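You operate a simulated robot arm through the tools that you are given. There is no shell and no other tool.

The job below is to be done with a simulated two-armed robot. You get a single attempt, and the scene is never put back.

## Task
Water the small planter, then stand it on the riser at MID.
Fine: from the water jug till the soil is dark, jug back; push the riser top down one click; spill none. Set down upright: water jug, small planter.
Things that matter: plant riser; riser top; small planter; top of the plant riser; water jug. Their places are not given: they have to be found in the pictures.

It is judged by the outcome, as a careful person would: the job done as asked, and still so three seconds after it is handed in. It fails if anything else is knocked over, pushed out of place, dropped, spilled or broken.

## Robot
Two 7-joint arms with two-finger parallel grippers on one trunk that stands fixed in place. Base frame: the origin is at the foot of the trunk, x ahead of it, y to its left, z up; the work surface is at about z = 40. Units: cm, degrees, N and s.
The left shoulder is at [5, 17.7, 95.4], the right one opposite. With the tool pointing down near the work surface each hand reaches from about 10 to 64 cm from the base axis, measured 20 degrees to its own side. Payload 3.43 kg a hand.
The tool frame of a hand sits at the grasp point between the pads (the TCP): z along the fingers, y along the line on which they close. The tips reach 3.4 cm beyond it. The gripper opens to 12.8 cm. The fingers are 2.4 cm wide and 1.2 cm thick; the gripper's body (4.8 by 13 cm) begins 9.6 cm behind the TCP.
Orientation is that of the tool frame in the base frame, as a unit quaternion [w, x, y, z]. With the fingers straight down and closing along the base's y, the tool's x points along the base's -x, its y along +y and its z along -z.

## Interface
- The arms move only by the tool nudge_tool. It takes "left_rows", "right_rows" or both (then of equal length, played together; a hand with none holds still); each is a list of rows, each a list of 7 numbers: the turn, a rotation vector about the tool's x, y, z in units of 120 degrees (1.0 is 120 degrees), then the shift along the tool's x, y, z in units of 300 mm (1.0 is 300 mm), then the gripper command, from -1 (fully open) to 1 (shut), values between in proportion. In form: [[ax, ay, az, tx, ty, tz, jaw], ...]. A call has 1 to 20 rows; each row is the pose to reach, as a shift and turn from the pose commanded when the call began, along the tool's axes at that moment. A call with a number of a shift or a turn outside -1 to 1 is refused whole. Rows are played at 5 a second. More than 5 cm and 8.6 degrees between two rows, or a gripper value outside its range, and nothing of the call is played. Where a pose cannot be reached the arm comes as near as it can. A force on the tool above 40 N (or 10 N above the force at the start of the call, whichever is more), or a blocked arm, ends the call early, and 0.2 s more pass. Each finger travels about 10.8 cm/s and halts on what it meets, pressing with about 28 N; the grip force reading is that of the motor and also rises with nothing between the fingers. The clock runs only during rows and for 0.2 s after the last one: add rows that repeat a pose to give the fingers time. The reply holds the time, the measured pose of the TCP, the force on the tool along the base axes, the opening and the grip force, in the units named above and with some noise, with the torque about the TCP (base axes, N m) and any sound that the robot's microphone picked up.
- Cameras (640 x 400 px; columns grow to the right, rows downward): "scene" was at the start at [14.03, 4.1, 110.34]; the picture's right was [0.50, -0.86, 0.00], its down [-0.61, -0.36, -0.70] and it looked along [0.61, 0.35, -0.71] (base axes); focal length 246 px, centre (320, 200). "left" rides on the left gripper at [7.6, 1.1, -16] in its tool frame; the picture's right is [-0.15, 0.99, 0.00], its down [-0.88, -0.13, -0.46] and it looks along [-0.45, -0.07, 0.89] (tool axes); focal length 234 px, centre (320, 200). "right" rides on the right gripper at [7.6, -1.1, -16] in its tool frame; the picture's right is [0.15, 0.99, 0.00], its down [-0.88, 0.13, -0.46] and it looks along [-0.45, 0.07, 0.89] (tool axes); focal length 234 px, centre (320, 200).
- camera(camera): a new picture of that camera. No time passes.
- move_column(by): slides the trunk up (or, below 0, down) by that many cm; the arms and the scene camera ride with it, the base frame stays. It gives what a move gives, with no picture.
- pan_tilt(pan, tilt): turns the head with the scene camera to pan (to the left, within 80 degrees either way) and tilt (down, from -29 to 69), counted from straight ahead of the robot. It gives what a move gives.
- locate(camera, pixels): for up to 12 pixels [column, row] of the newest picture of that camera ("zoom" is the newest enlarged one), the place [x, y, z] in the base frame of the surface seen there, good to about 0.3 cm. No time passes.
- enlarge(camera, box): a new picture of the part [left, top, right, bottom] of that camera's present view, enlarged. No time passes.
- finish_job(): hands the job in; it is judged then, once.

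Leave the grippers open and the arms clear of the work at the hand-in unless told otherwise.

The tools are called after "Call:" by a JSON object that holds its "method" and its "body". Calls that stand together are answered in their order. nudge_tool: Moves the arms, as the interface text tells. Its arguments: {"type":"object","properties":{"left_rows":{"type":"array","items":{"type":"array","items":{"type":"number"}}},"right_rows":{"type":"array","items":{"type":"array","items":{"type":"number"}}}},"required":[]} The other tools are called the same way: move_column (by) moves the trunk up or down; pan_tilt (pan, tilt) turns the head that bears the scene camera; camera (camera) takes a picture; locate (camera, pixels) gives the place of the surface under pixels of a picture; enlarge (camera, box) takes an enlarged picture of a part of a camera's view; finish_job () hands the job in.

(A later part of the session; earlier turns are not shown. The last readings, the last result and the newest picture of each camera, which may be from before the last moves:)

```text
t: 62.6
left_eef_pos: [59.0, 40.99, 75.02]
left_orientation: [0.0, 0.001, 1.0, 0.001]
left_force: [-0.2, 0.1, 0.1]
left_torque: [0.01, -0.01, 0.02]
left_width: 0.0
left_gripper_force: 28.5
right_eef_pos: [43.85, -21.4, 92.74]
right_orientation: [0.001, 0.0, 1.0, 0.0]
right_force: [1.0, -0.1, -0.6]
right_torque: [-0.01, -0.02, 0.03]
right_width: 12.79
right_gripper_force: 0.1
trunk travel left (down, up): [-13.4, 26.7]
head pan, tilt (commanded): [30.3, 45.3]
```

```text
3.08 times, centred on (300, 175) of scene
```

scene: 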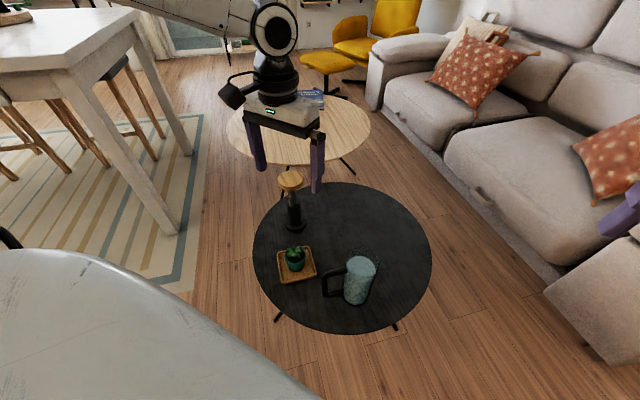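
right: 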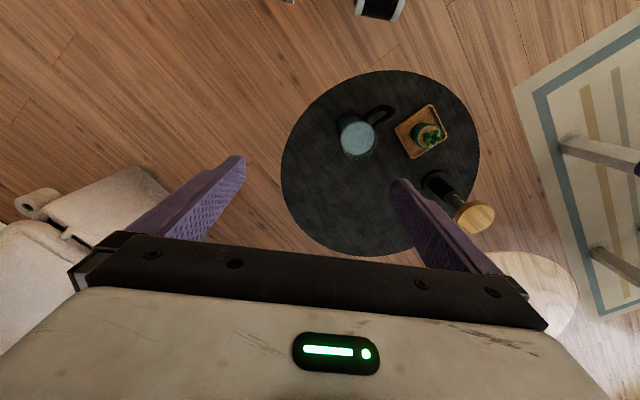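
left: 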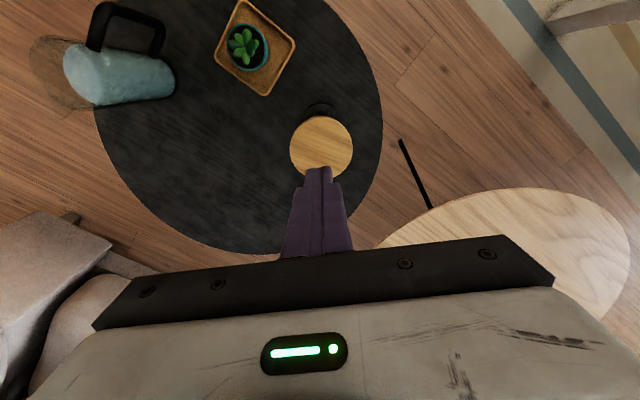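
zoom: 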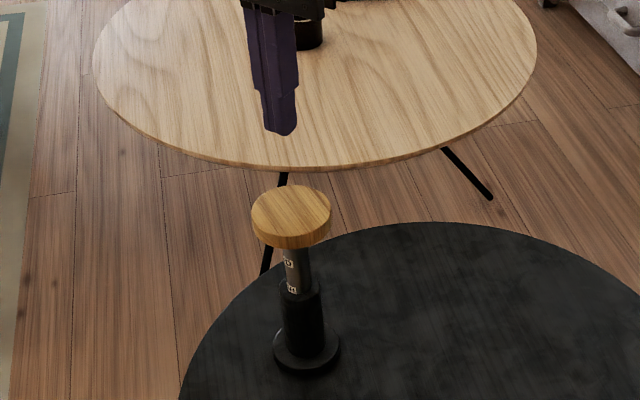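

The hand is above the riser: I expect the top's centre at (320,149) and see it at about (321,146). I check by locating the disc edges.

Call:
{"method": "locate", "body": {"camera": "left", "pixels": [[321, 146], [293, 146], [349, 146], [321, 119], [300, 130], [342, 130], [300, 165], [343, 164]]}}

Call:
{"method": "enlarge", "body": {"camera": "left", "box": [280, 95, 360, 185]}}

```text
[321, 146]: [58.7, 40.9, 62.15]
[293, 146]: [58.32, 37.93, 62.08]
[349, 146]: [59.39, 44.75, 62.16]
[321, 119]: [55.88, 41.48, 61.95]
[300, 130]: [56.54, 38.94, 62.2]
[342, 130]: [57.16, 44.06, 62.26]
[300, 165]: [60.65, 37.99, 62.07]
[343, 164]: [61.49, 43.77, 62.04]
```

```text
4.44 times, centred on (320, 140) of left
```

zoom: 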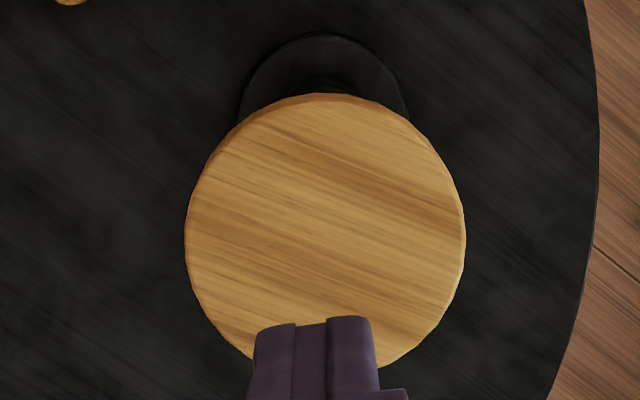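

The fingers are centred over the disc within 0.2 cm. I lower to just above contact (TCP z≈66.2).

Call:
{"method": "nudge_tool", "body": {"left_rows": [[0, 0, 0, 0, 0, 0.07, 1], [0, 0, 0, 0, 0, 0.14, 1], [0, 0, 0, 0, 0, 0.21, 1], [0, 0, 0, 0, 0, 0.26, 1], [0, 0, 0, 0, 0, 0.2933, 1], [0, 0, 0, 0, 0, 0.2933, 1]]}}

Call:
{"method": "enlarge", "body": {"camera": "scene", "box": [240, 110, 360, 240]}}

```text
t: 64.0
left_eef_pos: [56.54, 40.75, 67.55]
left_orientation: [0.0, 0.0, 1.0, 0.001]
left_force: [-0.4, 0.2, 0.6]
left_torque: [-0.04, 0.0, 0.03]
left_width: 0.0
left_gripper_force: 27.8
left hand out of reach, approached as far as the arm can: row 2, 3, 4, 5, 6
right_eef_pos: [43.91, -21.28, 92.7]
right_orientation: [0.0, -0.001, 1.0, 0.0]
right_force: [0.6, -0.2, -0.2]
right_torque: [0.0, -0.03, -0.01]
right_width: 12.81
right_gripper_force: 0.1
trunk travel left (down, up): [-13.4, 26.7]
head pan, tilt (commanded): [30.3, 45.3]
```

```text
3.08 times, centred on (300, 175) of scene
```

zoom: 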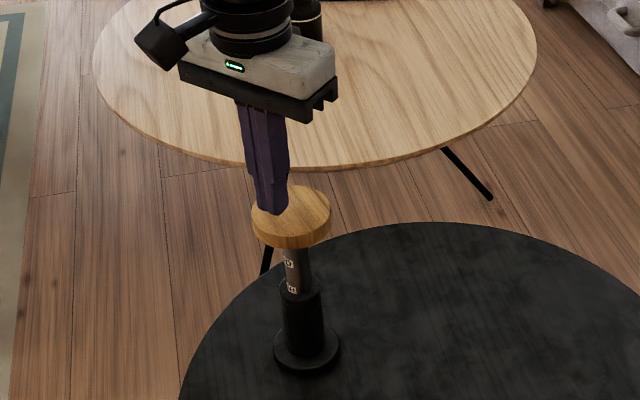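

The arm is at the end of its reach at this trunk height. I go back up over the riser to z≈80, then lower the trunk fully so the shoulder is at a better height for pressing.

Call:
{"method": "nudge_tool", "body": {"left_rows": [[0, 0, 0, 0, 0, -0.083, 1], [0, 0, 0, -0.0213, 0.0025, -0.166, 1], [0, 0, 0, -0.0427, 0.005, -0.249, 1], [0, 0, 0, -0.064, 0.0075, -0.332, 1], [0, 0, 0, -0.0853, 0.01, -0.415, 1], [0, 0, 0, -0.0853, 0.01, -0.415, 1]]}}

```text
t: 65.4
left_eef_pos: [59.21, 40.9, 80.2]
left_orientation: [-0.001, 0.001, 1.0, 0.001]
left_force: [0.0, -0.3, 0.3]
left_torque: [-0.01, 0.03, 0.03]
left_width: 0.0
left_gripper_force: 27.7
right_eef_pos: [43.8, -21.4, 92.89]
right_orientation: [0.0, 0.0, 1.0, -0.001]
right_force: [-0.2, 0.1, -0.3]
right_torque: [-0.01, -0.01, 0.02]
right_width: 12.8
right_gripper_force: 0.0
trunk travel left (down, up): [-13.4, 26.7]
head pan, tilt (commanded): [30.3, 45.3]
```

At (59.2, 40.9, 80.2). I lower the trunk 12.8 cm; the tips should end about 1.7 cm above the disc.

Call:
{"method": "move_column", "body": {"by": -12.8}}

Call:
{"method": "camera", "body": {"camera": "left"}}

Call:
{"method": "enlarge", "body": {"camera": "scene", "box": [230, 70, 370, 230]}}

```text
t: 67.0
left_eef_pos: [59.17, 40.98, 67.29]
left_orientation: [0.0, 0.001, 1.0, 0.0]
left_force: [-0.7, 0.1, 0.3]
left_torque: [0.02, 0.0, -0.01]
left_width: 0.0
left_gripper_force: 28.4
right_eef_pos: [43.88, -21.29, 80.02]
right_orientation: [-0.001, 0.0, 1.0, 0.001]
right_force: [-0.9, 0.7, 0.3]
right_torque: [0.03, 0.02, 0.01]
right_width: 12.82
right_gripper_force: 0.1
trunk travel left (down, up): [-0.6, 39.5]
head pan, tilt (commanded): [30.3, 45.3]
```

```text
taken
```

left: 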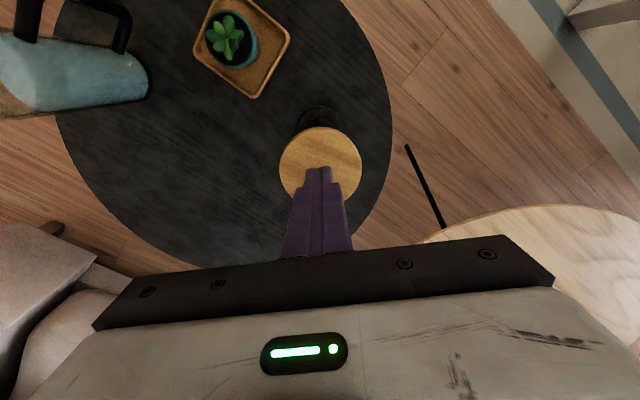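

```text
2.50 times, centred on (300, 150) of scene
```

zoom: 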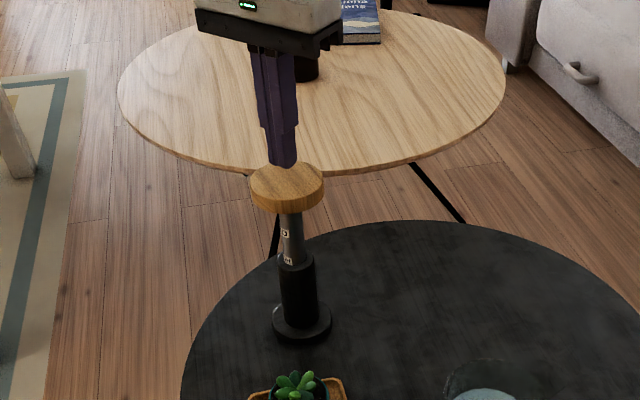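

Aligned over the disc. Now I ease down by up to 1.8 cm in small rows and read the force.

Call:
{"method": "nudge_tool", "body": {"left_rows": [[0, 0, 0, 0, 0, 0.0133, 1], [0, 0, 0, 0, 0, 0.0267, 1], [0, 0, 0, 0, 0, 0.04, 1], [0, 0, 0, 0, 0, 0.0467, 1], [0, 0, 0, 0, 0, 0.0533, 1]]}}

```text
t: 68.2
left_eef_pos: [59.1, 40.95, 65.8]
left_orientation: [0.0, 0.002, 1.0, 0.0]
left_force: [0.4, 0.8, -0.2]
left_torque: [-0.02, 0.03, -0.02]
left_width: 0.0
left_gripper_force: 27.7
right_eef_pos: [43.86, -21.32, 79.95]
right_orientation: [0.0, 0.0, 1.0, 0.0]
right_force: [0.0, 0.0, 1.1]
right_torque: [0.02, -0.01, 0.0]
right_width: 12.81
right_gripper_force: 0.0
trunk travel left (down, up): [-0.6, 39.5]
head pan, tilt (commanded): [30.3, 45.3]
```

No contact yet at TCP z 65.8. I continue in 0.1–0.15 cm rows.

Call:
{"method": "nudge_tool", "body": {"left_rows": [[0, 0, 0, 0, 0, 0.004, 1], [0, 0, 0, 0, 0, 0.008, 1], [0, 0, 0, 0, 0, 0.012, 1], [0, 0, 0, 0, 0, 0.016, 1]]}}

```text
t: 69.2
left_eef_pos: [59.08, 40.9, 65.4]
left_orientation: [0.001, 0.0, 1.0, 0.001]
left_force: [0.5, 1.5, 6.5]
left_torque: [0.01, 0.0, 0.02]
left_width: 0.0
left_gripper_force: 28.7
right_eef_pos: [43.9, -21.32, 80.06]
right_orientation: [0.0, 0.0, 1.0, 0.0]
right_force: [0.6, -0.5, 1.5]
right_torque: [-0.02, 0.0, 0.02]
right_width: 12.76
right_gripper_force: 0.1
trunk travel left (down, up): [-0.6, 39.5]
head pan, tilt (commanded): [30.3, 45.3]
```

Contact: 6.5 N at TCP z 65.4 (disc top z≈62.0). I press on gently in 0.1 cm rows.

Call:
{"method": "nudge_tool", "body": {"left_rows": [[0, 0, 0, 0, 0, 0.0033, 1], [0, 0, 0, 0, 0, 0.0067, 1], [0, 0, 0, 0, 0, 0.01, 1], [0, 0, 0, 0, 0, 0.0133, 1], [0, 0, 0, 0, 0, 0.0167, 1]]}}

Call:
{"method": "enlarge", "body": {"camera": "scene", "box": [270, 120, 330, 210]}}

```text
t: 70.4
left_eef_pos: [59.12, 40.95, 64.76]
left_orientation: [0.0, 0.001, 1.0, 0.001]
left_force: [1.3, 0.3, 2.9]
left_torque: [0.03, -0.12, 0.04]
left_width: 0.01
left_gripper_force: 28.1
right_eef_pos: [43.8, -21.44, 79.97]
right_orientation: [0.0, 0.0, 1.0, 0.0]
right_force: [0.4, 0.1, -0.4]
right_torque: [-0.01, 0.03, 0.02]
right_width: 12.79
right_gripper_force: 0.0
trunk travel left (down, up): [-0.6, 39.5]
head pan, tilt (commanded): [30.3, 45.3]
```

```text
4.44 times, centred on (300, 165) of scene
```

zoom: 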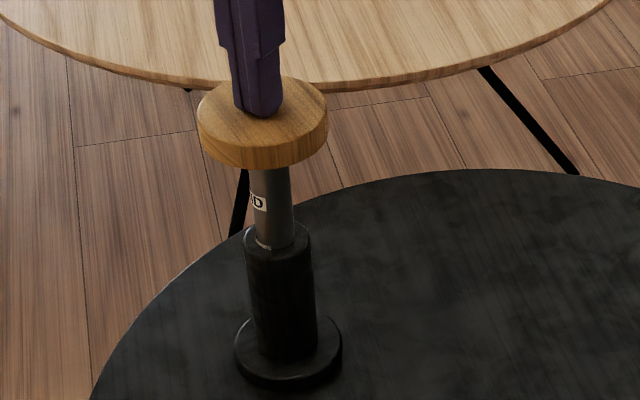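

It slides: 0.7 cm down with 3 N, and the HIGH label is nearly in the collar. I continue 2 cm in 0.2 cm rows, watching for sound and force.

Call:
{"method": "nudge_tool", "body": {"left_rows": [[0, 0, 0, 0, 0, 0.0067, 1], [0, 0, 0, 0, 0, 0.0133, 1], [0, 0, 0, 0, 0, 0.02, 1], [0, 0, 0, 0, 0, 0.0267, 1], [0, 0, 0, 0, 0, 0.0333, 1], [0, 0, 0, 0, 0, 0.04, 1], [0, 0, 0, 0, 0, 0.0467, 1], [0, 0, 0, 0, 0, 0.0533, 1]]}}

Call:
{"method": "enlarge", "body": {"camera": "scene", "box": [270, 120, 330, 210]}}

```text
t: 72.2
left_eef_pos: [59.08, 41.01, 63.17]
left_orientation: [-0.001, 0.001, 1.0, 0.001]
left_force: [-1.4, -0.3, 3.3]
left_torque: [-0.02, 0.02, 0.01]
left_width: 0.0
left_gripper_force: 27.6
right_eef_pos: [43.65, -21.25, 80.08]
right_orientation: [0.0, 0.0, 1.0, 0.0]
right_force: [-0.2, -0.1, 0.0]
right_torque: [0.01, 0.01, 0.0]
right_width: 12.8
right_gripper_force: 0.1
trunk travel left (down, up): [-0.6, 39.5]
head pan, tilt (commanded): [30.3, 45.3]
```

```text
4.44 times, centred on (300, 165) of scene
```

zoom: 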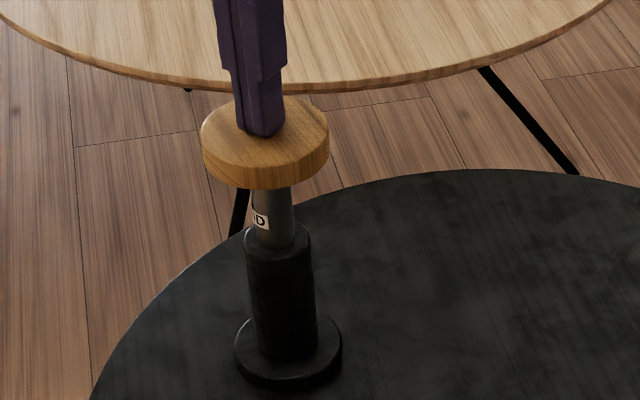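

Travel is about 2.3 cm so far at 3 N. MID needs about 3.9. I go on 1.2 cm in finer rows.

Call:
{"method": "nudge_tool", "body": {"left_rows": [[0, 0, 0, 0, 0, 0.005, 1], [0, 0, 0, 0, 0, 0.01, 1], [0, 0, 0, 0, 0, 0.015, 1], [0, 0, 0, 0, 0, 0.02, 1], [0, 0, 0, 0, 0, 0.025, 1], [0, 0, 0, 0, 0, 0.03, 1], [0, 0, 0, 0, 0, 0.035, 1], [0, 0, 0, 0, 0, 0.04, 1]]}}

Call:
{"method": "enlarge", "body": {"camera": "scene", "box": [270, 120, 330, 210]}}

```text
t: 74.0
left_eef_pos: [59.21, 40.96, 61.99]
left_orientation: [-0.001, 0.001, 1.0, 0.001]
left_force: [0.1, 0.4, 0.1]
left_torque: [-0.02, -0.01, 0.02]
left_width: 0.0
left_gripper_force: 28.3
right_eef_pos: [43.82, -21.39, 79.99]
right_orientation: [0.0, -0.001, 1.0, 0.0]
right_force: [0.2, -0.2, 0.6]
right_torque: [0.01, 0.02, 0.0]
right_width: 12.79
right_gripper_force: 0.0
trunk travel left (down, up): [-0.6, 39.5]
head pan, tilt (commanded): [30.3, 45.3]
```

```text
4.44 times, centred on (300, 165) of scene
```

zoom: 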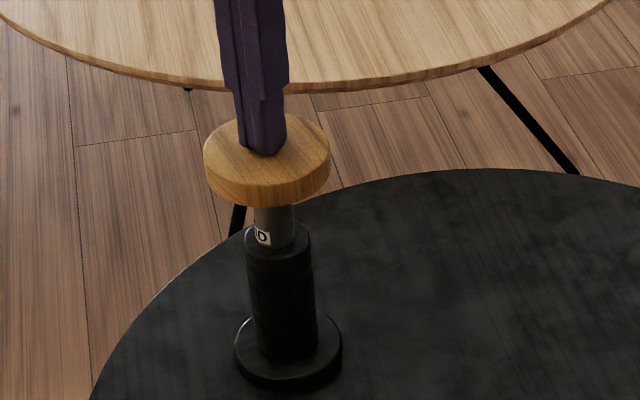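

The force has dropped to zero at 3.45 cm travel, and MID now sits at the collar. It may have snapped into the notch, so I look closely.

Call:
{"method": "enlarge", "body": {"camera": "scene", "box": [275, 140, 325, 190]}}

Call:
{"method": "locate", "body": {"camera": "zoom", "pixels": [[200, 90], [330, 90], [262, 240], [270, 255], [262, 225], [290, 265], [330, 245], [300, 300], [215, 130], [310, 150]]}}

Call:
{"method": "camera", "body": {"camera": "left"}}

```text
8.00 times, centred on (300, 165) of scene
```

zoom: 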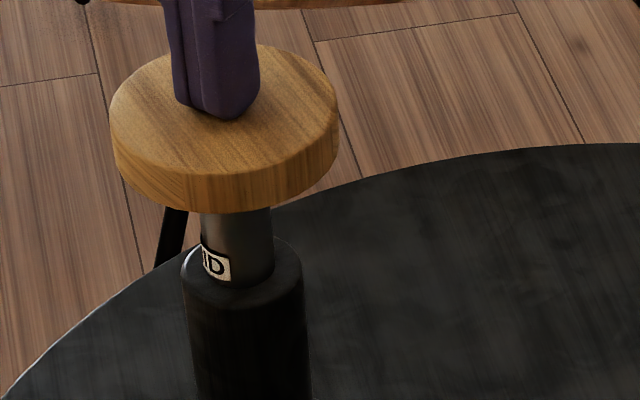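

```text
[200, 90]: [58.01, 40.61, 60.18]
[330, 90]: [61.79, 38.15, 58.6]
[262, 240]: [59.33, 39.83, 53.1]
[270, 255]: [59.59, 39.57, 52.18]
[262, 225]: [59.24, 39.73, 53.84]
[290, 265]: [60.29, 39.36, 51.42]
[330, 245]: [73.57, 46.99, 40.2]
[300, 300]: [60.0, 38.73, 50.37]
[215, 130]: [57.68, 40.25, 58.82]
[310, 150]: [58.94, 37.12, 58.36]
```

```text
taken
```

left: 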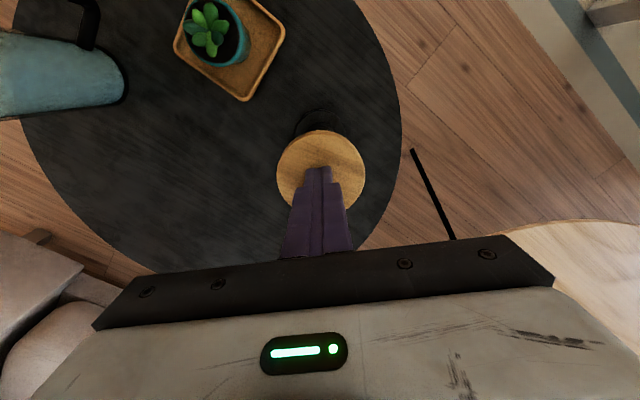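

The disc top reads about z 58.5, and MID sits on the collar just as HIGH did before. I measure the disc height with the left camera.

Call:
{"method": "locate", "body": {"camera": "left", "pixels": [[295, 160], [345, 160], [320, 140], [300, 145], [340, 145], [355, 175], [285, 175]]}}

Call:
{"method": "locate", "body": {"camera": "zoom", "pixels": [[150, 110], [150, 90], [290, 120], [240, 150], [300, 90], [215, 265], [200, 250], [240, 285]]}}

```text
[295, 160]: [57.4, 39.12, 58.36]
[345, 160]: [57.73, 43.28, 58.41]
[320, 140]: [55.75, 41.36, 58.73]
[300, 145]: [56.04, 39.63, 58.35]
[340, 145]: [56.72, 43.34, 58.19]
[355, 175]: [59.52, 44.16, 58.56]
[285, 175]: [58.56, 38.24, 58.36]
```

```text
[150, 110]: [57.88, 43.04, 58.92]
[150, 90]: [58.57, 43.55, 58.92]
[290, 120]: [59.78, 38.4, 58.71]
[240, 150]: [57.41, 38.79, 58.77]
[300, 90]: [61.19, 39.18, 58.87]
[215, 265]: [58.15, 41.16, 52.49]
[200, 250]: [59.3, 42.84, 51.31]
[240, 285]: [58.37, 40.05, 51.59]
```

HIGH stood at 52.35 before and MID now stands at about 52.5, so it is at or very near the notch. I press 0.2 cm more, gently, to feel whether it is seated.

Call:
{"method": "nudge_tool", "body": {"left_rows": [[0, 0, 0, 0, 0, 0.0033, 1], [0, 0, 0, 0, 0, 0.0067, 1]]}}

Call:
{"method": "enlarge", "body": {"camera": "scene", "box": [275, 140, 325, 190]}}

```text
t: 74.6
left_eef_pos: [59.13, 40.92, 61.73]
left_orientation: [0.0, 0.001, 1.0, 0.002]
left_force: [-0.7, -0.2, -0.5]
left_torque: [0.0, -0.04, 0.02]
left_width: 0.0
left_gripper_force: 27.9
right_eef_pos: [43.83, -21.35, 79.87]
right_orientation: [0.0, -0.001, 1.0, -0.001]
right_force: [-0.2, 0.4, -0.9]
right_torque: [-0.02, 0.02, -0.02]
right_width: 12.8
right_gripper_force: 0.2
trunk travel left (down, up): [-0.6, 39.5]
head pan, tilt (commanded): [30.3, 45.3]
```

```text
8.00 times, centred on (300, 165) of scene
```

zoom: 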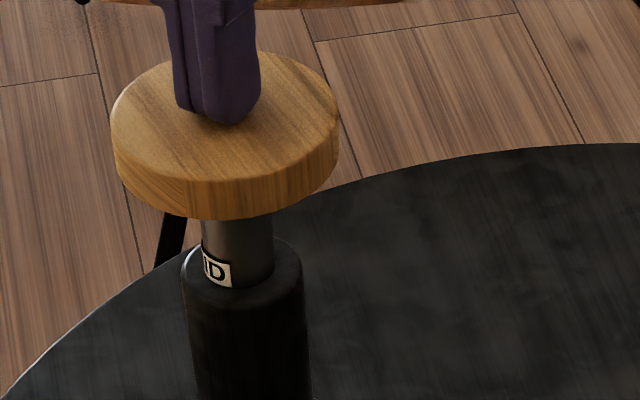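

The disc moved a little further by itself with no force, as if being drawn into the notch. I hold still for a second and look again.

Call:
{"method": "nudge_tool", "body": {"left_rows": [[0, 0, 0, 0, 0, 0, 1], [0, 0, 0, 0, 0, 0, 1], [0, 0, 0, 0, 0, 0, 1], [0, 0, 0, 0, 0, 0, 1]]}}

Call:
{"method": "enlarge", "body": {"camera": "scene", "box": [275, 140, 325, 190]}}

Call:
{"method": "locate", "body": {"camera": "zoom", "pixels": [[150, 110], [150, 90], [290, 120], [240, 150], [300, 90], [215, 272], [200, 250], [240, 285]]}}

```text
t: 75.6
left_eef_pos: [59.15, 40.97, 61.8]
left_orientation: [-0.001, 0.001, 1.0, 0.002]
left_force: [0.6, 0.2, 0.3]
left_torque: [-0.06, 0.0, -0.02]
left_width: 0.01
left_gripper_force: 28.0
right_eef_pos: [43.78, -21.28, 80.0]
right_orientation: [0.0, -0.001, 1.0, 0.0]
right_force: [-0.6, -0.6, 0.3]
right_torque: [0.02, -0.02, -0.02]
right_width: 12.79
right_gripper_force: 0.1
trunk travel left (down, up): [-0.6, 39.5]
head pan, tilt (commanded): [30.3, 45.3]
```

```text
8.00 times, centred on (300, 165) of scene
```

zoom: 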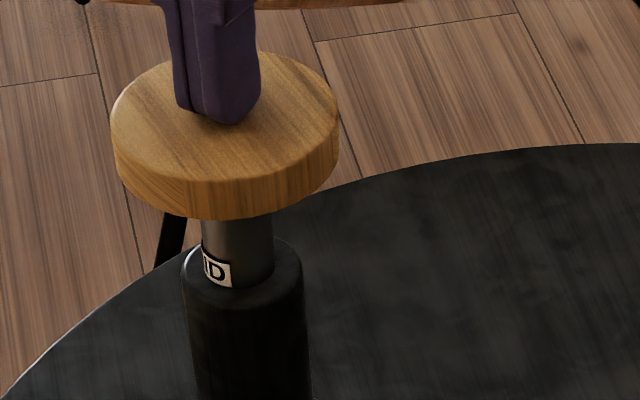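

```text
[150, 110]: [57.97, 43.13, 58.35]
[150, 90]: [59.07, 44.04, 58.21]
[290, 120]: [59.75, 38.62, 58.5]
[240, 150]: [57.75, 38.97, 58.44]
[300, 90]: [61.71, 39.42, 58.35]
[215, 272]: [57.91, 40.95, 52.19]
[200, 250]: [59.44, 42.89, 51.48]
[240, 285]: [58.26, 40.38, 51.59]
```

It is steady: disc top about 58.37 (a drop of 4.0 cm) and MID exactly where HIGH was. To be sure it is seated, I press a mere 0.1 cm and read the force.

Call:
{"method": "nudge_tool", "body": {"left_rows": [[0, 0, 0, 0, 0, 0.0033, 1], [0, 0, 0, 0, 0, 0.0033, 1]]}}

```text
t: 76.2
left_eef_pos: [59.24, 41.0, 61.82]
left_orientation: [0.0, 0.001, 1.0, 0.001]
left_force: [0.0, -0.4, 0.1]
left_torque: [0.03, 0.02, -0.02]
left_width: 0.0
left_gripper_force: 28.2
right_eef_pos: [43.75, -21.39, 79.99]
right_orientation: [0.001, -0.001, 1.0, 0.001]
right_force: [-0.7, 0.6, 0.4]
right_torque: [0.02, 0.02, 0.0]
right_width: 12.78
right_gripper_force: 0.1
trunk travel left (down, up): [-0.6, 39.5]
head pan, tilt (commanded): [30.3, 45.3]
```

Still no contact force. I continue 0.1 cm at a time until I feel it.

Call:
{"method": "nudge_tool", "body": {"left_rows": [[0, 0, 0, 0, 0, 0.0033, 1], [0, 0, 0, 0, 0, 0.0033, 1]]}}

Call:
{"method": "nudge_tool", "body": {"left_rows": [[0, 0, 0, 0, 0, 0.0033, 1], [0, 0, 0, 0, 0, 0.0033, 1]]}}

Call:
{"method": "enlarge", "body": {"camera": "scene", "box": [275, 140, 325, 190]}}

```text
t: 76.8
left_eef_pos: [59.06, 40.94, 61.63]
left_orientation: [0.001, 0.001, 1.0, 0.001]
left_force: [1.0, 0.2, -0.2]
left_torque: [0.01, 0.01, 0.01]
left_width: 0.0
left_gripper_force: 27.7
right_eef_pos: [43.8, -21.42, 79.81]
right_orientation: [0.0, 0.0, 1.0, 0.001]
right_force: [-0.5, 0.2, 0.9]
right_torque: [0.0, 0.0, 0.03]
right_width: 12.8
right_gripper_force: 0.0
trunk travel left (down, up): [-0.6, 39.5]
head pan, tilt (commanded): [30.3, 45.3]
```

```text
t: 77.4
left_eef_pos: [58.98, 41.04, 61.57]
left_orientation: [0.002, 0.001, 1.0, 0.001]
left_force: [1.3, 1.3, 4.9]
left_torque: [0.02, 0.02, -0.04]
left_width: 0.0
left_gripper_force: 27.8
right_eef_pos: [43.79, -21.42, 79.96]
right_orientation: [-0.001, -0.001, 1.0, 0.0]
right_force: [-0.3, 0.0, -0.4]
right_torque: [0.01, -0.06, 0.01]
right_width: 12.81
right_gripper_force: 0.0
trunk travel left (down, up): [-0.6, 39.5]
head pan, tilt (commanded): [30.3, 45.3]
```

```text
8.00 times, centred on (300, 165) of scene
```

zoom: 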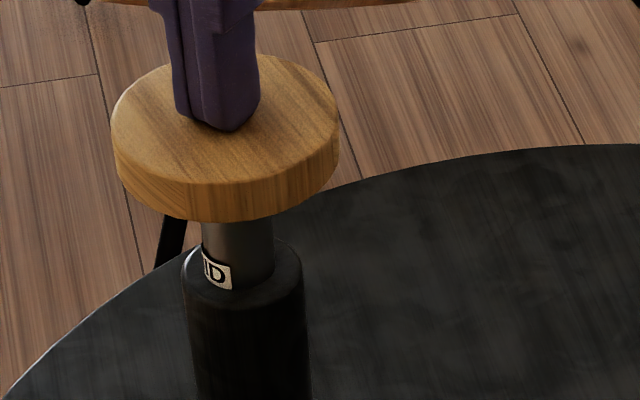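

Contact now at 4.9 N with the disc holding, so it is seated at MID (top ≈ 58.1). I raise the hand straight up 9 cm and check that it stays.

Call:
{"method": "nudge_tool", "body": {"left_rows": [[0, 0, 0, 0, 0, -0.03, 1], [0, 0, 0, 0, 0, -0.1, 1], [0, 0, 0, 0, 0, -0.2, 1], [0, 0, 0, 0, 0, -0.3, 1], [0, 0, 0, 0, 0, -0.3, 1]]}}

Call:
{"method": "enlarge", "body": {"camera": "scene", "box": [275, 140, 325, 190]}}

Call:
{"method": "camera", "body": {"camera": "left"}}

```text
t: 78.6
left_eef_pos: [59.03, 40.97, 70.55]
left_orientation: [0.0, 0.001, 1.0, 0.001]
left_force: [-0.4, 0.8, -0.3]
left_torque: [-0.02, 0.03, 0.0]
left_width: 0.0
left_gripper_force: 28.3
right_eef_pos: [43.75, -21.47, 79.99]
right_orientation: [0.0, 0.001, 1.0, 0.0]
right_force: [0.9, -0.1, 0.1]
right_torque: [0.01, -0.01, -0.02]
right_width: 12.8
right_gripper_force: 0.0
trunk travel left (down, up): [-0.6, 39.5]
head pan, tilt (commanded): [30.3, 45.3]
```

```text
8.00 times, centred on (300, 165) of scene
```

zoom: 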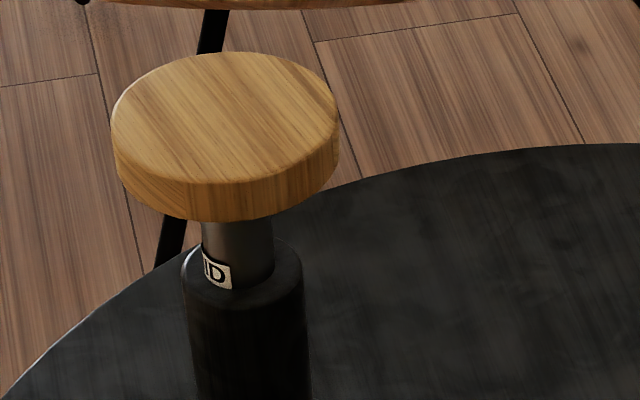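

```text
taken
```

left: 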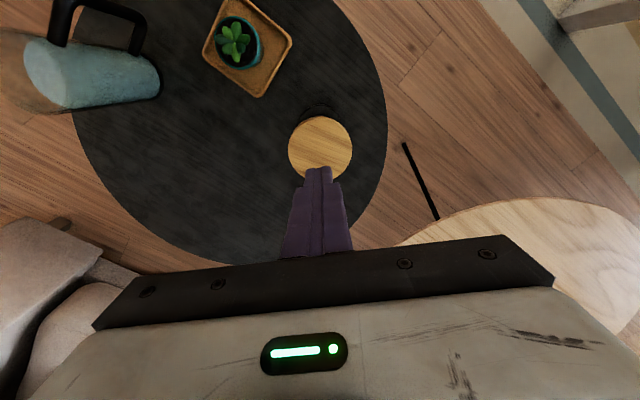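

The riser stays at MID. I measure the disc's centre and height in the left view for placing.

Call:
{"method": "enlarge", "body": {"camera": "left", "box": [280, 100, 360, 190]}}

Call:
{"method": "locate", "body": {"camera": "zoom", "pixels": [[188, 230], [455, 230], [320, 100], [320, 230], [240, 150], [410, 150], [240, 310], [410, 310]]}}

Call:
{"method": "enlarge", "body": {"camera": "scene", "box": [265, 190, 325, 250]}}

Call:
{"method": "locate", "body": {"camera": "zoom", "pixels": [[190, 235], [355, 230], [275, 310], [275, 190], [230, 300], [330, 300], [275, 405]]}}

```text
4.44 times, centred on (320, 145) of left
```

zoom: 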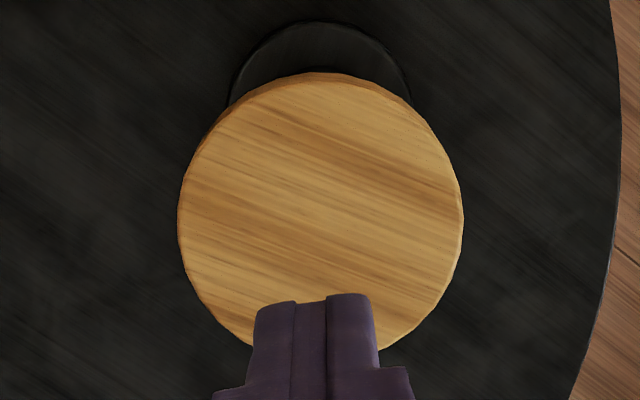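

```text
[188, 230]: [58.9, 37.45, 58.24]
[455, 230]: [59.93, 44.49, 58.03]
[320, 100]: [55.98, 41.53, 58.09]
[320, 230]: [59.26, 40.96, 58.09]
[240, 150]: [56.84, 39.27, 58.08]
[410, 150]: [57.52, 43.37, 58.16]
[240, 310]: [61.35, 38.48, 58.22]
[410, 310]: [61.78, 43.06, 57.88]
```

```text
6.67 times, centred on (295, 220) of scene
```

zoom: 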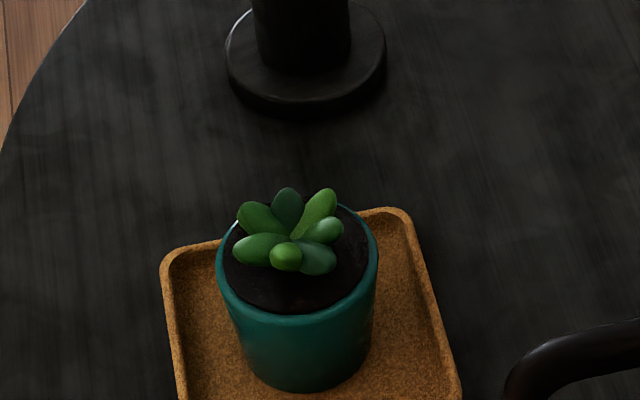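

```text
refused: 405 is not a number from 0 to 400
```

The disc is centred under the hand at (59.0, 41.0), top z≈58.1. Now the planter at (45.1, 31.1): I move above it with the fingers partly open to about 9.5 cm, at TCP z≈62.

Call:
{"method": "nudge_tool", "body": {"left_rows": [[0, 0, 0, 0.058, -0.0411, 0.0, 0.6], [0, 0, 0, 0.1161, -0.0823, 0.03, 0], [0, 0, 0, 0.1741, -0.1234, 0.07, -0.484], [0, 0, 0, 0.2322, -0.1645, 0.12, -0.484], [0, 0, 0, 0.2902, -0.2056, 0.17, -0.484], [0, 0, 0, 0.3482, -0.2468, 0.21, -0.484], [0, 0, 0, 0.4063, -0.2879, 0.25, -0.484], [0, 0, 0, 0.4643, -0.329, 0.2833, -0.484], [0, 0, 0, 0.4643, -0.329, 0.2833, -0.484]]}}

Call:
{"method": "camera", "body": {"camera": "left"}}

Call:
{"method": "enlarge", "body": {"camera": "scene", "box": [230, 130, 370, 260]}}

```text
t: 80.6
left_eef_pos: [45.13, 31.18, 61.9]
left_orientation: [0.0, 0.0, 1.0, 0.001]
left_force: [-0.3, 0.2, -0.3]
left_torque: [-0.04, 0.0, -0.01]
left_width: 9.5
left_gripper_force: 0.1
right_eef_pos: [43.75, -21.35, 79.91]
right_orientation: [0.001, 0.001, 1.0, 0.0]
right_force: [0.7, -0.4, 0.1]
right_torque: [0.0, 0.01, -0.03]
right_width: 12.81
right_gripper_force: 0.0
trunk travel left (down, up): [-0.6, 39.5]
head pan, tilt (commanded): [30.3, 45.3]
```

```text
taken
```

left: 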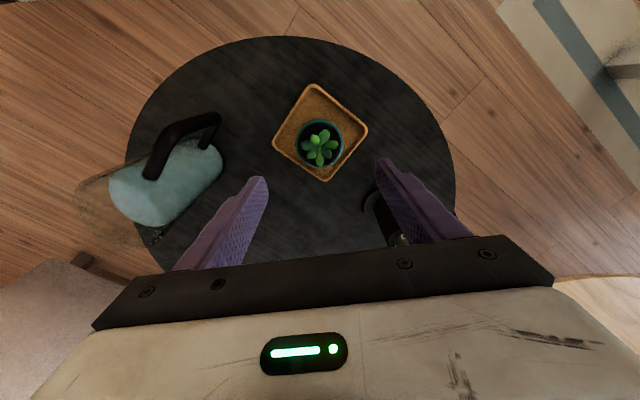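

```text
3.08 times, centred on (300, 195) of scene
```

zoom: 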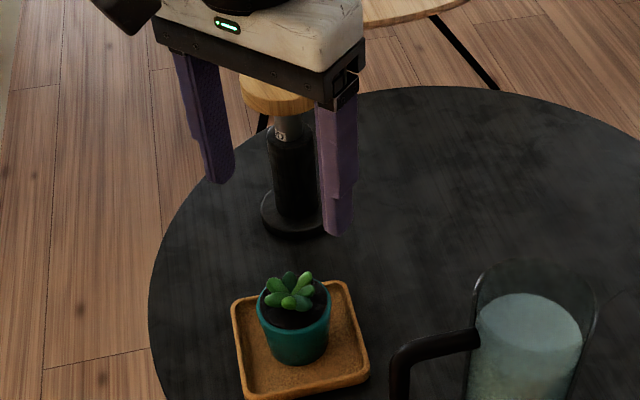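

The pot's rim should appear centred at (320,144). I enlarge to check.

Call:
{"method": "enlarge", "body": {"camera": "left", "box": [260, 75, 380, 195]}}

Call:
{"method": "locate", "body": {"camera": "left", "pixels": [[297, 143], [343, 143], [320, 121], [313, 87], [274, 141], [367, 130], [325, 180], [303, 160], [338, 160]]}}

```text
3.33 times, centred on (320, 135) of left
```

zoom: 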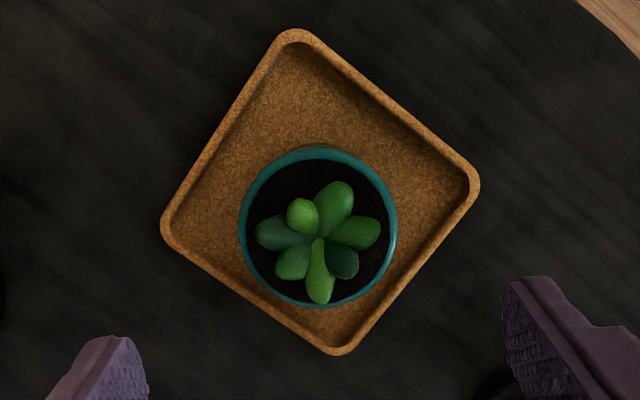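

```text
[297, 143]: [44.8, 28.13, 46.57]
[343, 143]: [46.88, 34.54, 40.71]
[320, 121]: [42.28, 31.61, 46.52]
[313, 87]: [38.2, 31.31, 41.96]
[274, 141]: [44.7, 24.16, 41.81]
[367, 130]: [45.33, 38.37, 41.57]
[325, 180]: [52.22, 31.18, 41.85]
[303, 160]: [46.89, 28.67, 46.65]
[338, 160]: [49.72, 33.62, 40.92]
```

The pot is centred within about 0.15 cm (rim diameter about 6.3). I descend to TCP z≈46.2, so the tips stay above the tray rim (41.9).

Call:
{"method": "nudge_tool", "body": {"left_rows": [[0, 0, 0, 0.004, -0.0033, 0.09, -0.484], [0, 0, 0, 0.004, -0.0033, 0.18, -0.484], [0, 0, 0, 0.004, -0.0033, 0.27, -0.484], [0, 0, 0, 0.004, -0.0033, 0.35, -0.484], [0, 0, 0, 0.004, -0.0033, 0.42, -0.484], [0, 0, 0, 0.004, -0.0033, 0.48, -0.484], [0, 0, 0, 0.004, -0.0033, 0.5233, -0.484], [0, 0, 0, 0.004, -0.0033, 0.5233, -0.484]]}}

Call:
{"method": "camera", "body": {"camera": "left"}}

Call:
{"method": "enlarge", "body": {"camera": "scene", "box": [230, 150, 370, 280]}}

```text
t: 82.4
left_eef_pos: [45.0, 31.11, 46.45]
left_orientation: [0.0, 0.001, 1.0, 0.0]
left_force: [0.3, 0.0, 0.2]
left_torque: [-0.04, 0.03, 0.02]
left_width: 9.52
left_gripper_force: 0.2
right_eef_pos: [43.81, -21.31, 79.96]
right_orientation: [0.0, 0.0, 1.0, 0.0]
right_force: [-0.2, -0.6, -0.4]
right_torque: [0.02, -0.04, 0.0]
right_width: 12.81
right_gripper_force: 0.0
trunk travel left (down, up): [-0.6, 39.5]
head pan, tilt (commanded): [30.3, 45.3]
```

```text
taken
```

left: 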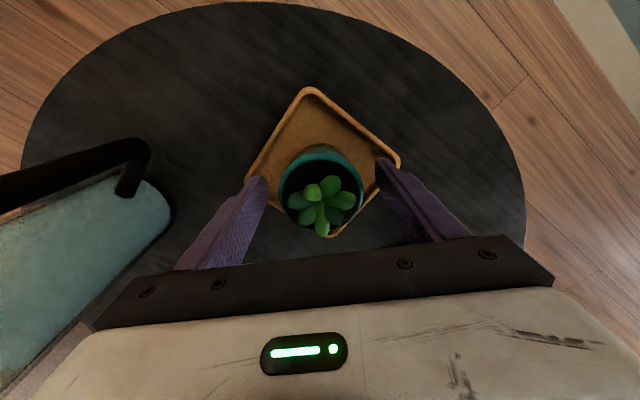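

```text
3.08 times, centred on (300, 215) of scene
```

zoom: 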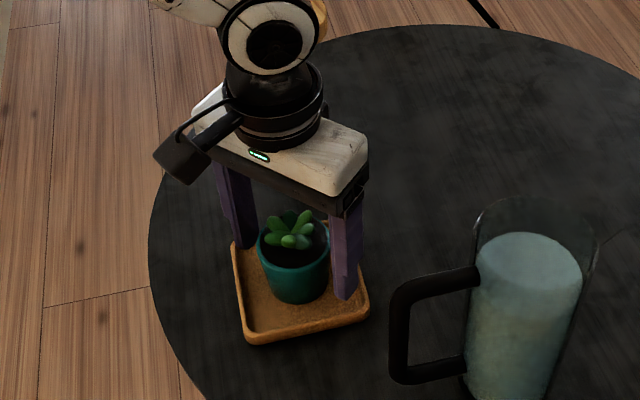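

The fingers stand on both sides of the pot, above the tray. I close slowly on it.

Call:
{"method": "nudge_tool", "body": {"left_rows": [[0, 0, 0, 0, 0, 0, -0.3], [0, 0, 0, 0, 0, 0, -0.15], [0, 0, 0, 0, 0, 0, -0.05], [0, 0, 0, 0, 0, 0, 0.02], [0, 0, 0, 0, 0, 0, 0.1], [0, 0, 0, 0, 0, 0, 0.3], [0, 0, 0, 0, 0, 0, 0.6], [0, 0, 0, 0, 0, 0, 1], [0, 0, 0, 0, 0, 0, 1]]}}

Call:
{"method": "camera", "body": {"camera": "left"}}

Call:
{"method": "enlarge", "body": {"camera": "scene", "box": [230, 150, 370, 280]}}

```text
t: 84.4
left_eef_pos: [45.11, 31.08, 46.37]
left_orientation: [0.0, 0.001, 1.0, 0.001]
left_force: [0.5, -0.4, 0.8]
left_torque: [-0.05, 0.01, 0.01]
left_width: 6.48
left_gripper_force: 27.8
right_eef_pos: [43.83, -21.38, 80.01]
right_orientation: [0.0, 0.0, 1.0, 0.0]
right_force: [0.5, -0.6, 0.6]
right_torque: [0.02, 0.0, -0.01]
right_width: 12.78
right_gripper_force: 0.0
trunk travel left (down, up): [-0.6, 39.5]
head pan, tilt (commanded): [30.3, 45.3]
```

```text
taken
```

left: 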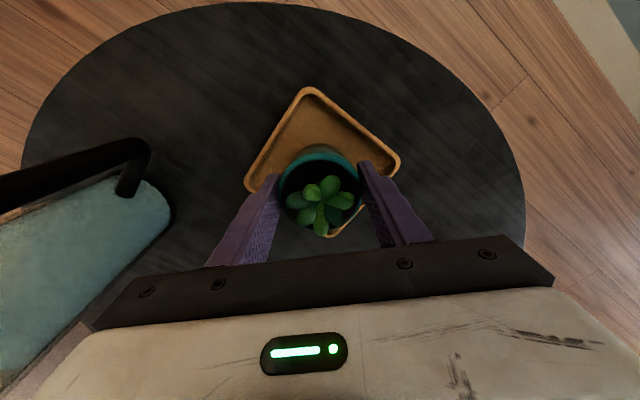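

```text
3.08 times, centred on (300, 215) of scene
```

zoom: 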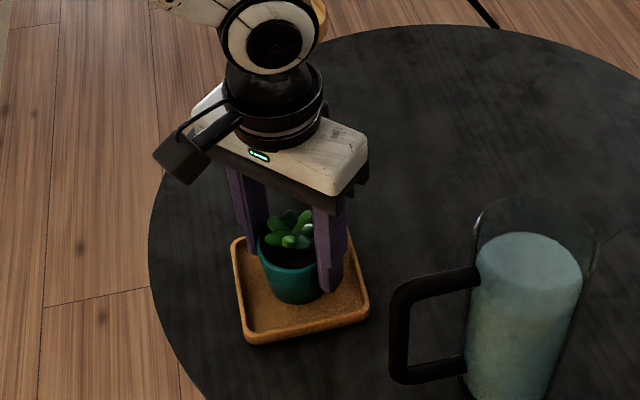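

The pot is gripped at 6.48 cm. I lift 3 cm slowly and check that the tray stays behind.

Call:
{"method": "nudge_tool", "body": {"left_rows": [[0, 0, 0, 0, 0, -0.0167, 1], [0, 0, 0, 0, 0, -0.0333, 1], [0, 0, 0, 0, 0, -0.0667, 1], [0, 0, 0, 0, 0, -0.1, 1], [0, 0, 0, 0, 0, -0.1, 1]]}}

Call:
{"method": "enlarge", "body": {"camera": "scene", "box": [230, 150, 370, 280]}}

Call:
{"method": "camera", "body": {"camera": "left"}}

```text
t: 85.6
left_eef_pos: [45.1, 31.09, 49.22]
left_orientation: [0.0, 0.0, 1.0, 0.001]
left_force: [-0.8, 0.0, 0.8]
left_torque: [-0.03, 0.0, 0.02]
left_width: 6.46
left_gripper_force: 28.1
right_eef_pos: [43.89, -21.32, 79.96]
right_orientation: [0.001, 0.0, 1.0, 0.0]
right_force: [-0.1, -0.3, 0.5]
right_torque: [0.02, 0.01, -0.01]
right_width: 12.77
right_gripper_force: 0.1
trunk travel left (down, up): [-0.6, 39.5]
head pan, tilt (commanded): [30.3, 45.3]
```

```text
3.08 times, centred on (300, 215) of scene
```

zoom: 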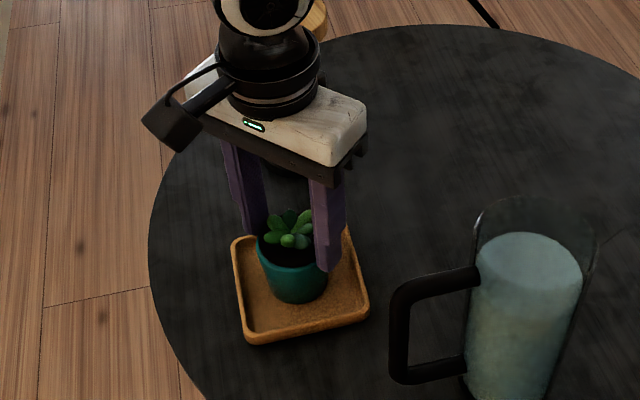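

```text
taken
```

left: 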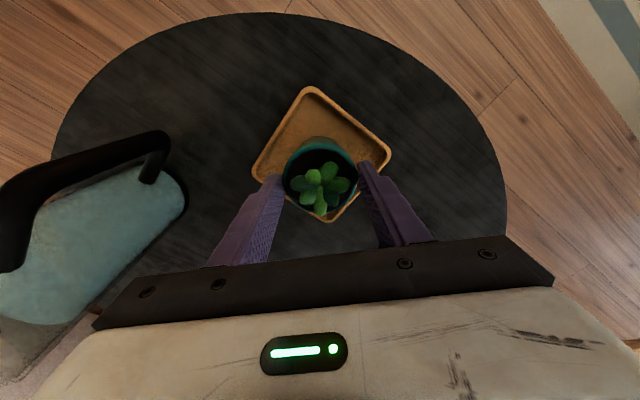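

The hand rose 3 cm but the pot stayed on the tray, with no load on the hand: it slipped through. I look closely before doing anything else.

Call:
{"method": "enlarge", "body": {"camera": "left", "box": [240, 80, 400, 240]}}

Call:
{"method": "enlarge", "body": {"camera": "scene", "box": [275, 205, 325, 255]}}

```text
2.50 times, centred on (320, 160) of left
```

zoom: 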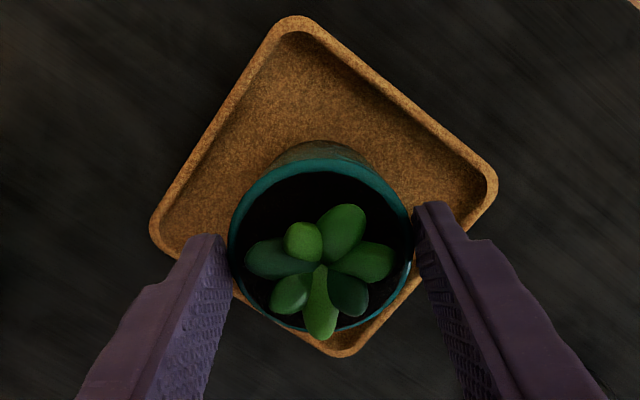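

```text
8.00 times, centred on (300, 230) of scene
```

zoom: 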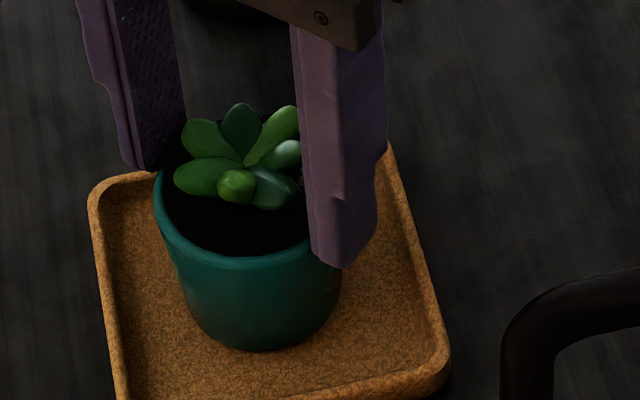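

The tips hold only the top centimetre of the pot now. I locate the rim and base to see whether the pot has moved at all.

Call:
{"method": "locate", "body": {"camera": "zoom", "pixels": [[200, 255], [240, 262], [280, 258], [165, 215], [240, 345], [300, 320], [200, 330], [240, 185], [130, 380], [420, 330]]}}

Call:
{"method": "locate", "body": {"camera": "left", "pixels": [[290, 160], [320, 147], [350, 160], [311, 182], [287, 178], [300, 207], [320, 137], [310, 92], [258, 170], [385, 155]]}}

```text
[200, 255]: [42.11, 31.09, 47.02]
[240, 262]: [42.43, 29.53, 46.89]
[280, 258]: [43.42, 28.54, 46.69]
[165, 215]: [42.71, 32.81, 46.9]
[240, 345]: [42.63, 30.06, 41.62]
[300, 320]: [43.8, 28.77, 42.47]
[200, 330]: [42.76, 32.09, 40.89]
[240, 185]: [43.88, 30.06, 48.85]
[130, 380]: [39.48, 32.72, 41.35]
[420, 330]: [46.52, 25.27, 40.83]
```

```text
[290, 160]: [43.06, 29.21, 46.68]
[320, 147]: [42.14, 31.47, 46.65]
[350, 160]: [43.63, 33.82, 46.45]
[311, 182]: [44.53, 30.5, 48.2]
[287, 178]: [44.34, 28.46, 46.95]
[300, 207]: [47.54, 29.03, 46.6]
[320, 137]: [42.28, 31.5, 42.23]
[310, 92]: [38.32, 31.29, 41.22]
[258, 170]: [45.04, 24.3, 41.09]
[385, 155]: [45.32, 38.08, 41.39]
```

The pot has not moved (rim still at 46.9, tray in place). I'll open a bit, go back down a little deeper, regrip, then lift only a few millimetres to read the load.

Call:
{"method": "nudge_tool", "body": {"left_rows": [[0, 0, 0, 0, 0, 0, -0.1], [0, 0, 0, 0, 0, 0, -0.17], [0, 0, 0, 0, 0, 0.04, -0.17], [0, 0, 0, 0, 0, 0.08, -0.17], [0, 0, 0, 0, 0, 0.12, -0.17], [0, 0, 0, 0, 0, 0.125, -0.17], [0, 0, 0, 0, 0, 0.125, -0.17]]}}

Call:
{"method": "enlarge", "body": {"camera": "scene", "box": [265, 195, 335, 260]}}

Call:
{"method": "enlarge", "body": {"camera": "left", "box": [240, 80, 400, 250]}}

```text
t: 87.2
left_eef_pos: [44.95, 31.04, 45.59]
left_orientation: [0.0, 0.0, 1.0, 0.001]
left_force: [0.1, 0.1, -0.3]
left_torque: [-0.01, 0.02, 0.0]
left_width: 7.48
left_gripper_force: 0.1
right_eef_pos: [43.85, -21.5, 80.01]
right_orientation: [-0.001, 0.0, 1.0, 0.0]
right_force: [0.2, 0.5, -0.2]
right_torque: [0.02, 0.01, 0.0]
right_width: 12.81
right_gripper_force: 0.0
trunk travel left (down, up): [-0.6, 39.5]
head pan, tilt (commanded): [30.3, 45.3]
```

```text
6.15 times, centred on (300, 228) of scene
```

zoom: 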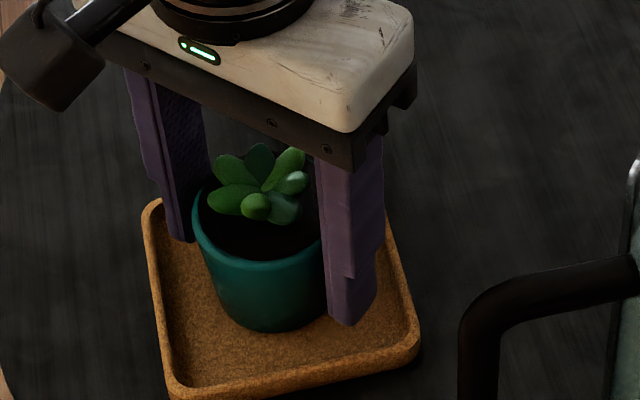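

```text
2.35 times, centred on (320, 165) of left
```

zoom: 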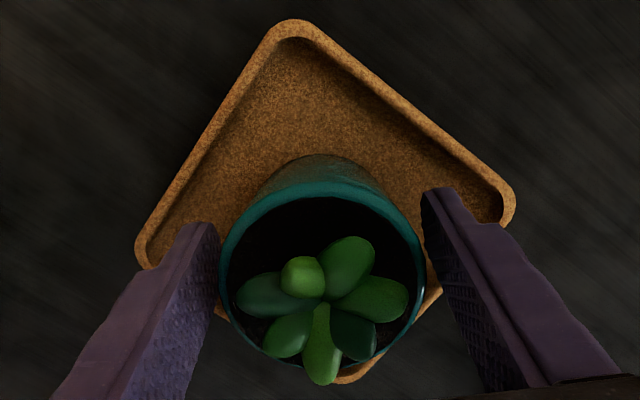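

The pot widens toward its rim, so the pads touch it only near the rim. I regrip here and lift just 0.4 cm to read the load.

Call:
{"method": "nudge_tool", "body": {"left_rows": [[0, 0, 0, 0, 0, 0, -0.05], [0, 0, 0, 0, 0, 0, 0.02], [0, 0, 0, 0, 0, 0, 0.2], [0, 0, 0, 0, 0, 0, 1], [0, 0, 0, 0, 0, 0, 1], [0, 0, 0, 0, 0, 0, 1], [0, 0, 0, 0, 0, 0, 1], [0, 0, 0, 0, 0, -0.0067, 1], [0, 0, 0, 0, 0, -0.0133, 1]]}}

Call:
{"method": "enlarge", "body": {"camera": "scene", "box": [265, 195, 335, 260]}}

```text
t: 89.2
left_eef_pos: [44.97, 30.98, 46.05]
left_orientation: [-0.001, 0.001, 1.0, 0.001]
left_force: [-0.1, -0.1, -2.6]
left_torque: [0.02, 0.01, 0.0]
left_width: 6.47
left_gripper_force: 27.7
right_eef_pos: [43.78, -21.3, 79.92]
right_orientation: [0.0, 0.0, 1.0, 0.0]
right_force: [-0.1, 0.1, -0.7]
right_torque: [0.01, -0.02, 0.0]
right_width: 12.82
right_gripper_force: 0.0
trunk travel left (down, up): [-0.6, 39.5]
head pan, tilt (commanded): [30.3, 45.3]
```

```text
6.15 times, centred on (300, 228) of scene
```

zoom: 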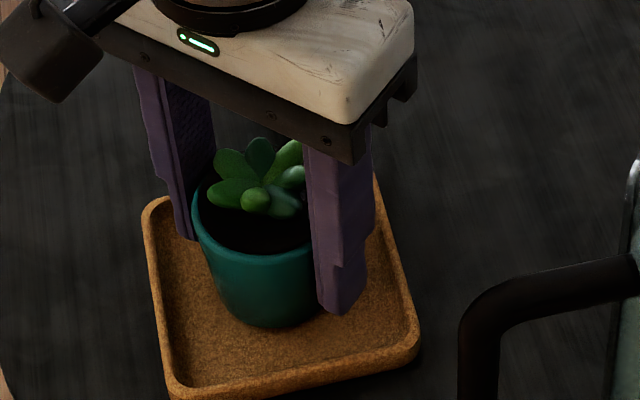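

Now the hand carries 2.6 N and the pot's foot has risen slightly: it holds at this depth. I lift 0.6 cm more, slowly, and check for slipping.

Call:
{"method": "nudge_tool", "body": {"left_rows": [[0, 0, 0, 0, 0, -0.0067, 1], [0, 0, 0, 0, 0, -0.0133, 1], [0, 0, 0, 0, 0, -0.02, 1], [0, 0, 0, 0, 0, -0.02, 1], [0, 0, 0, 0, 0, -0.02, 1]]}}

Call:
{"method": "enlarge", "body": {"camera": "scene", "box": [265, 195, 335, 260]}}

Call:
{"method": "enlarge", "body": {"camera": "left", "box": [240, 80, 400, 250]}}

```text
t: 90.4
left_eef_pos: [45.13, 30.98, 46.56]
left_orientation: [0.0, 0.001, 1.0, 0.001]
left_force: [-1.0, -0.3, -3.7]
left_torque: [0.03, 0.01, 0.0]
left_width: 6.48
left_gripper_force: 27.7
right_eef_pos: [43.86, -21.33, 79.93]
right_orientation: [0.0, 0.0, 1.0, 0.0]
right_force: [0.1, -0.5, 1.0]
right_torque: [-0.01, -0.01, 0.02]
right_width: 12.82
right_gripper_force: 0.0
trunk travel left (down, up): [-0.6, 39.5]
head pan, tilt (commanded): [30.3, 45.3]
```

```text
6.15 times, centred on (300, 228) of scene
```

zoom: 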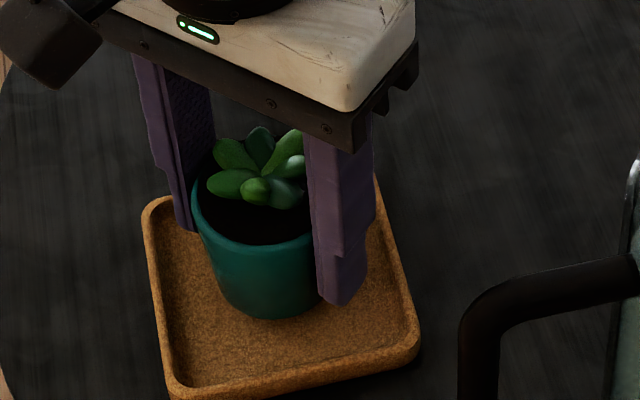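

```text
2.35 times, centred on (320, 165) of left
```

zoom: 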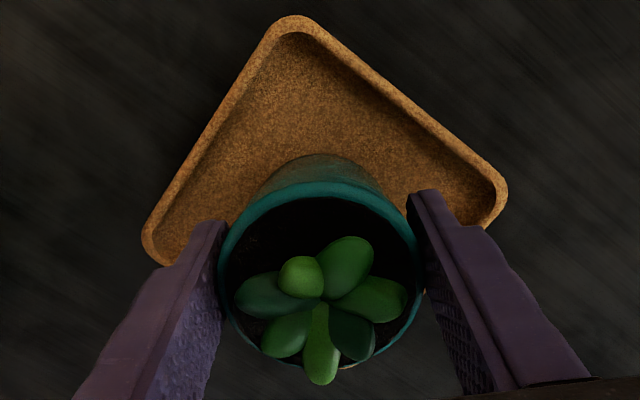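

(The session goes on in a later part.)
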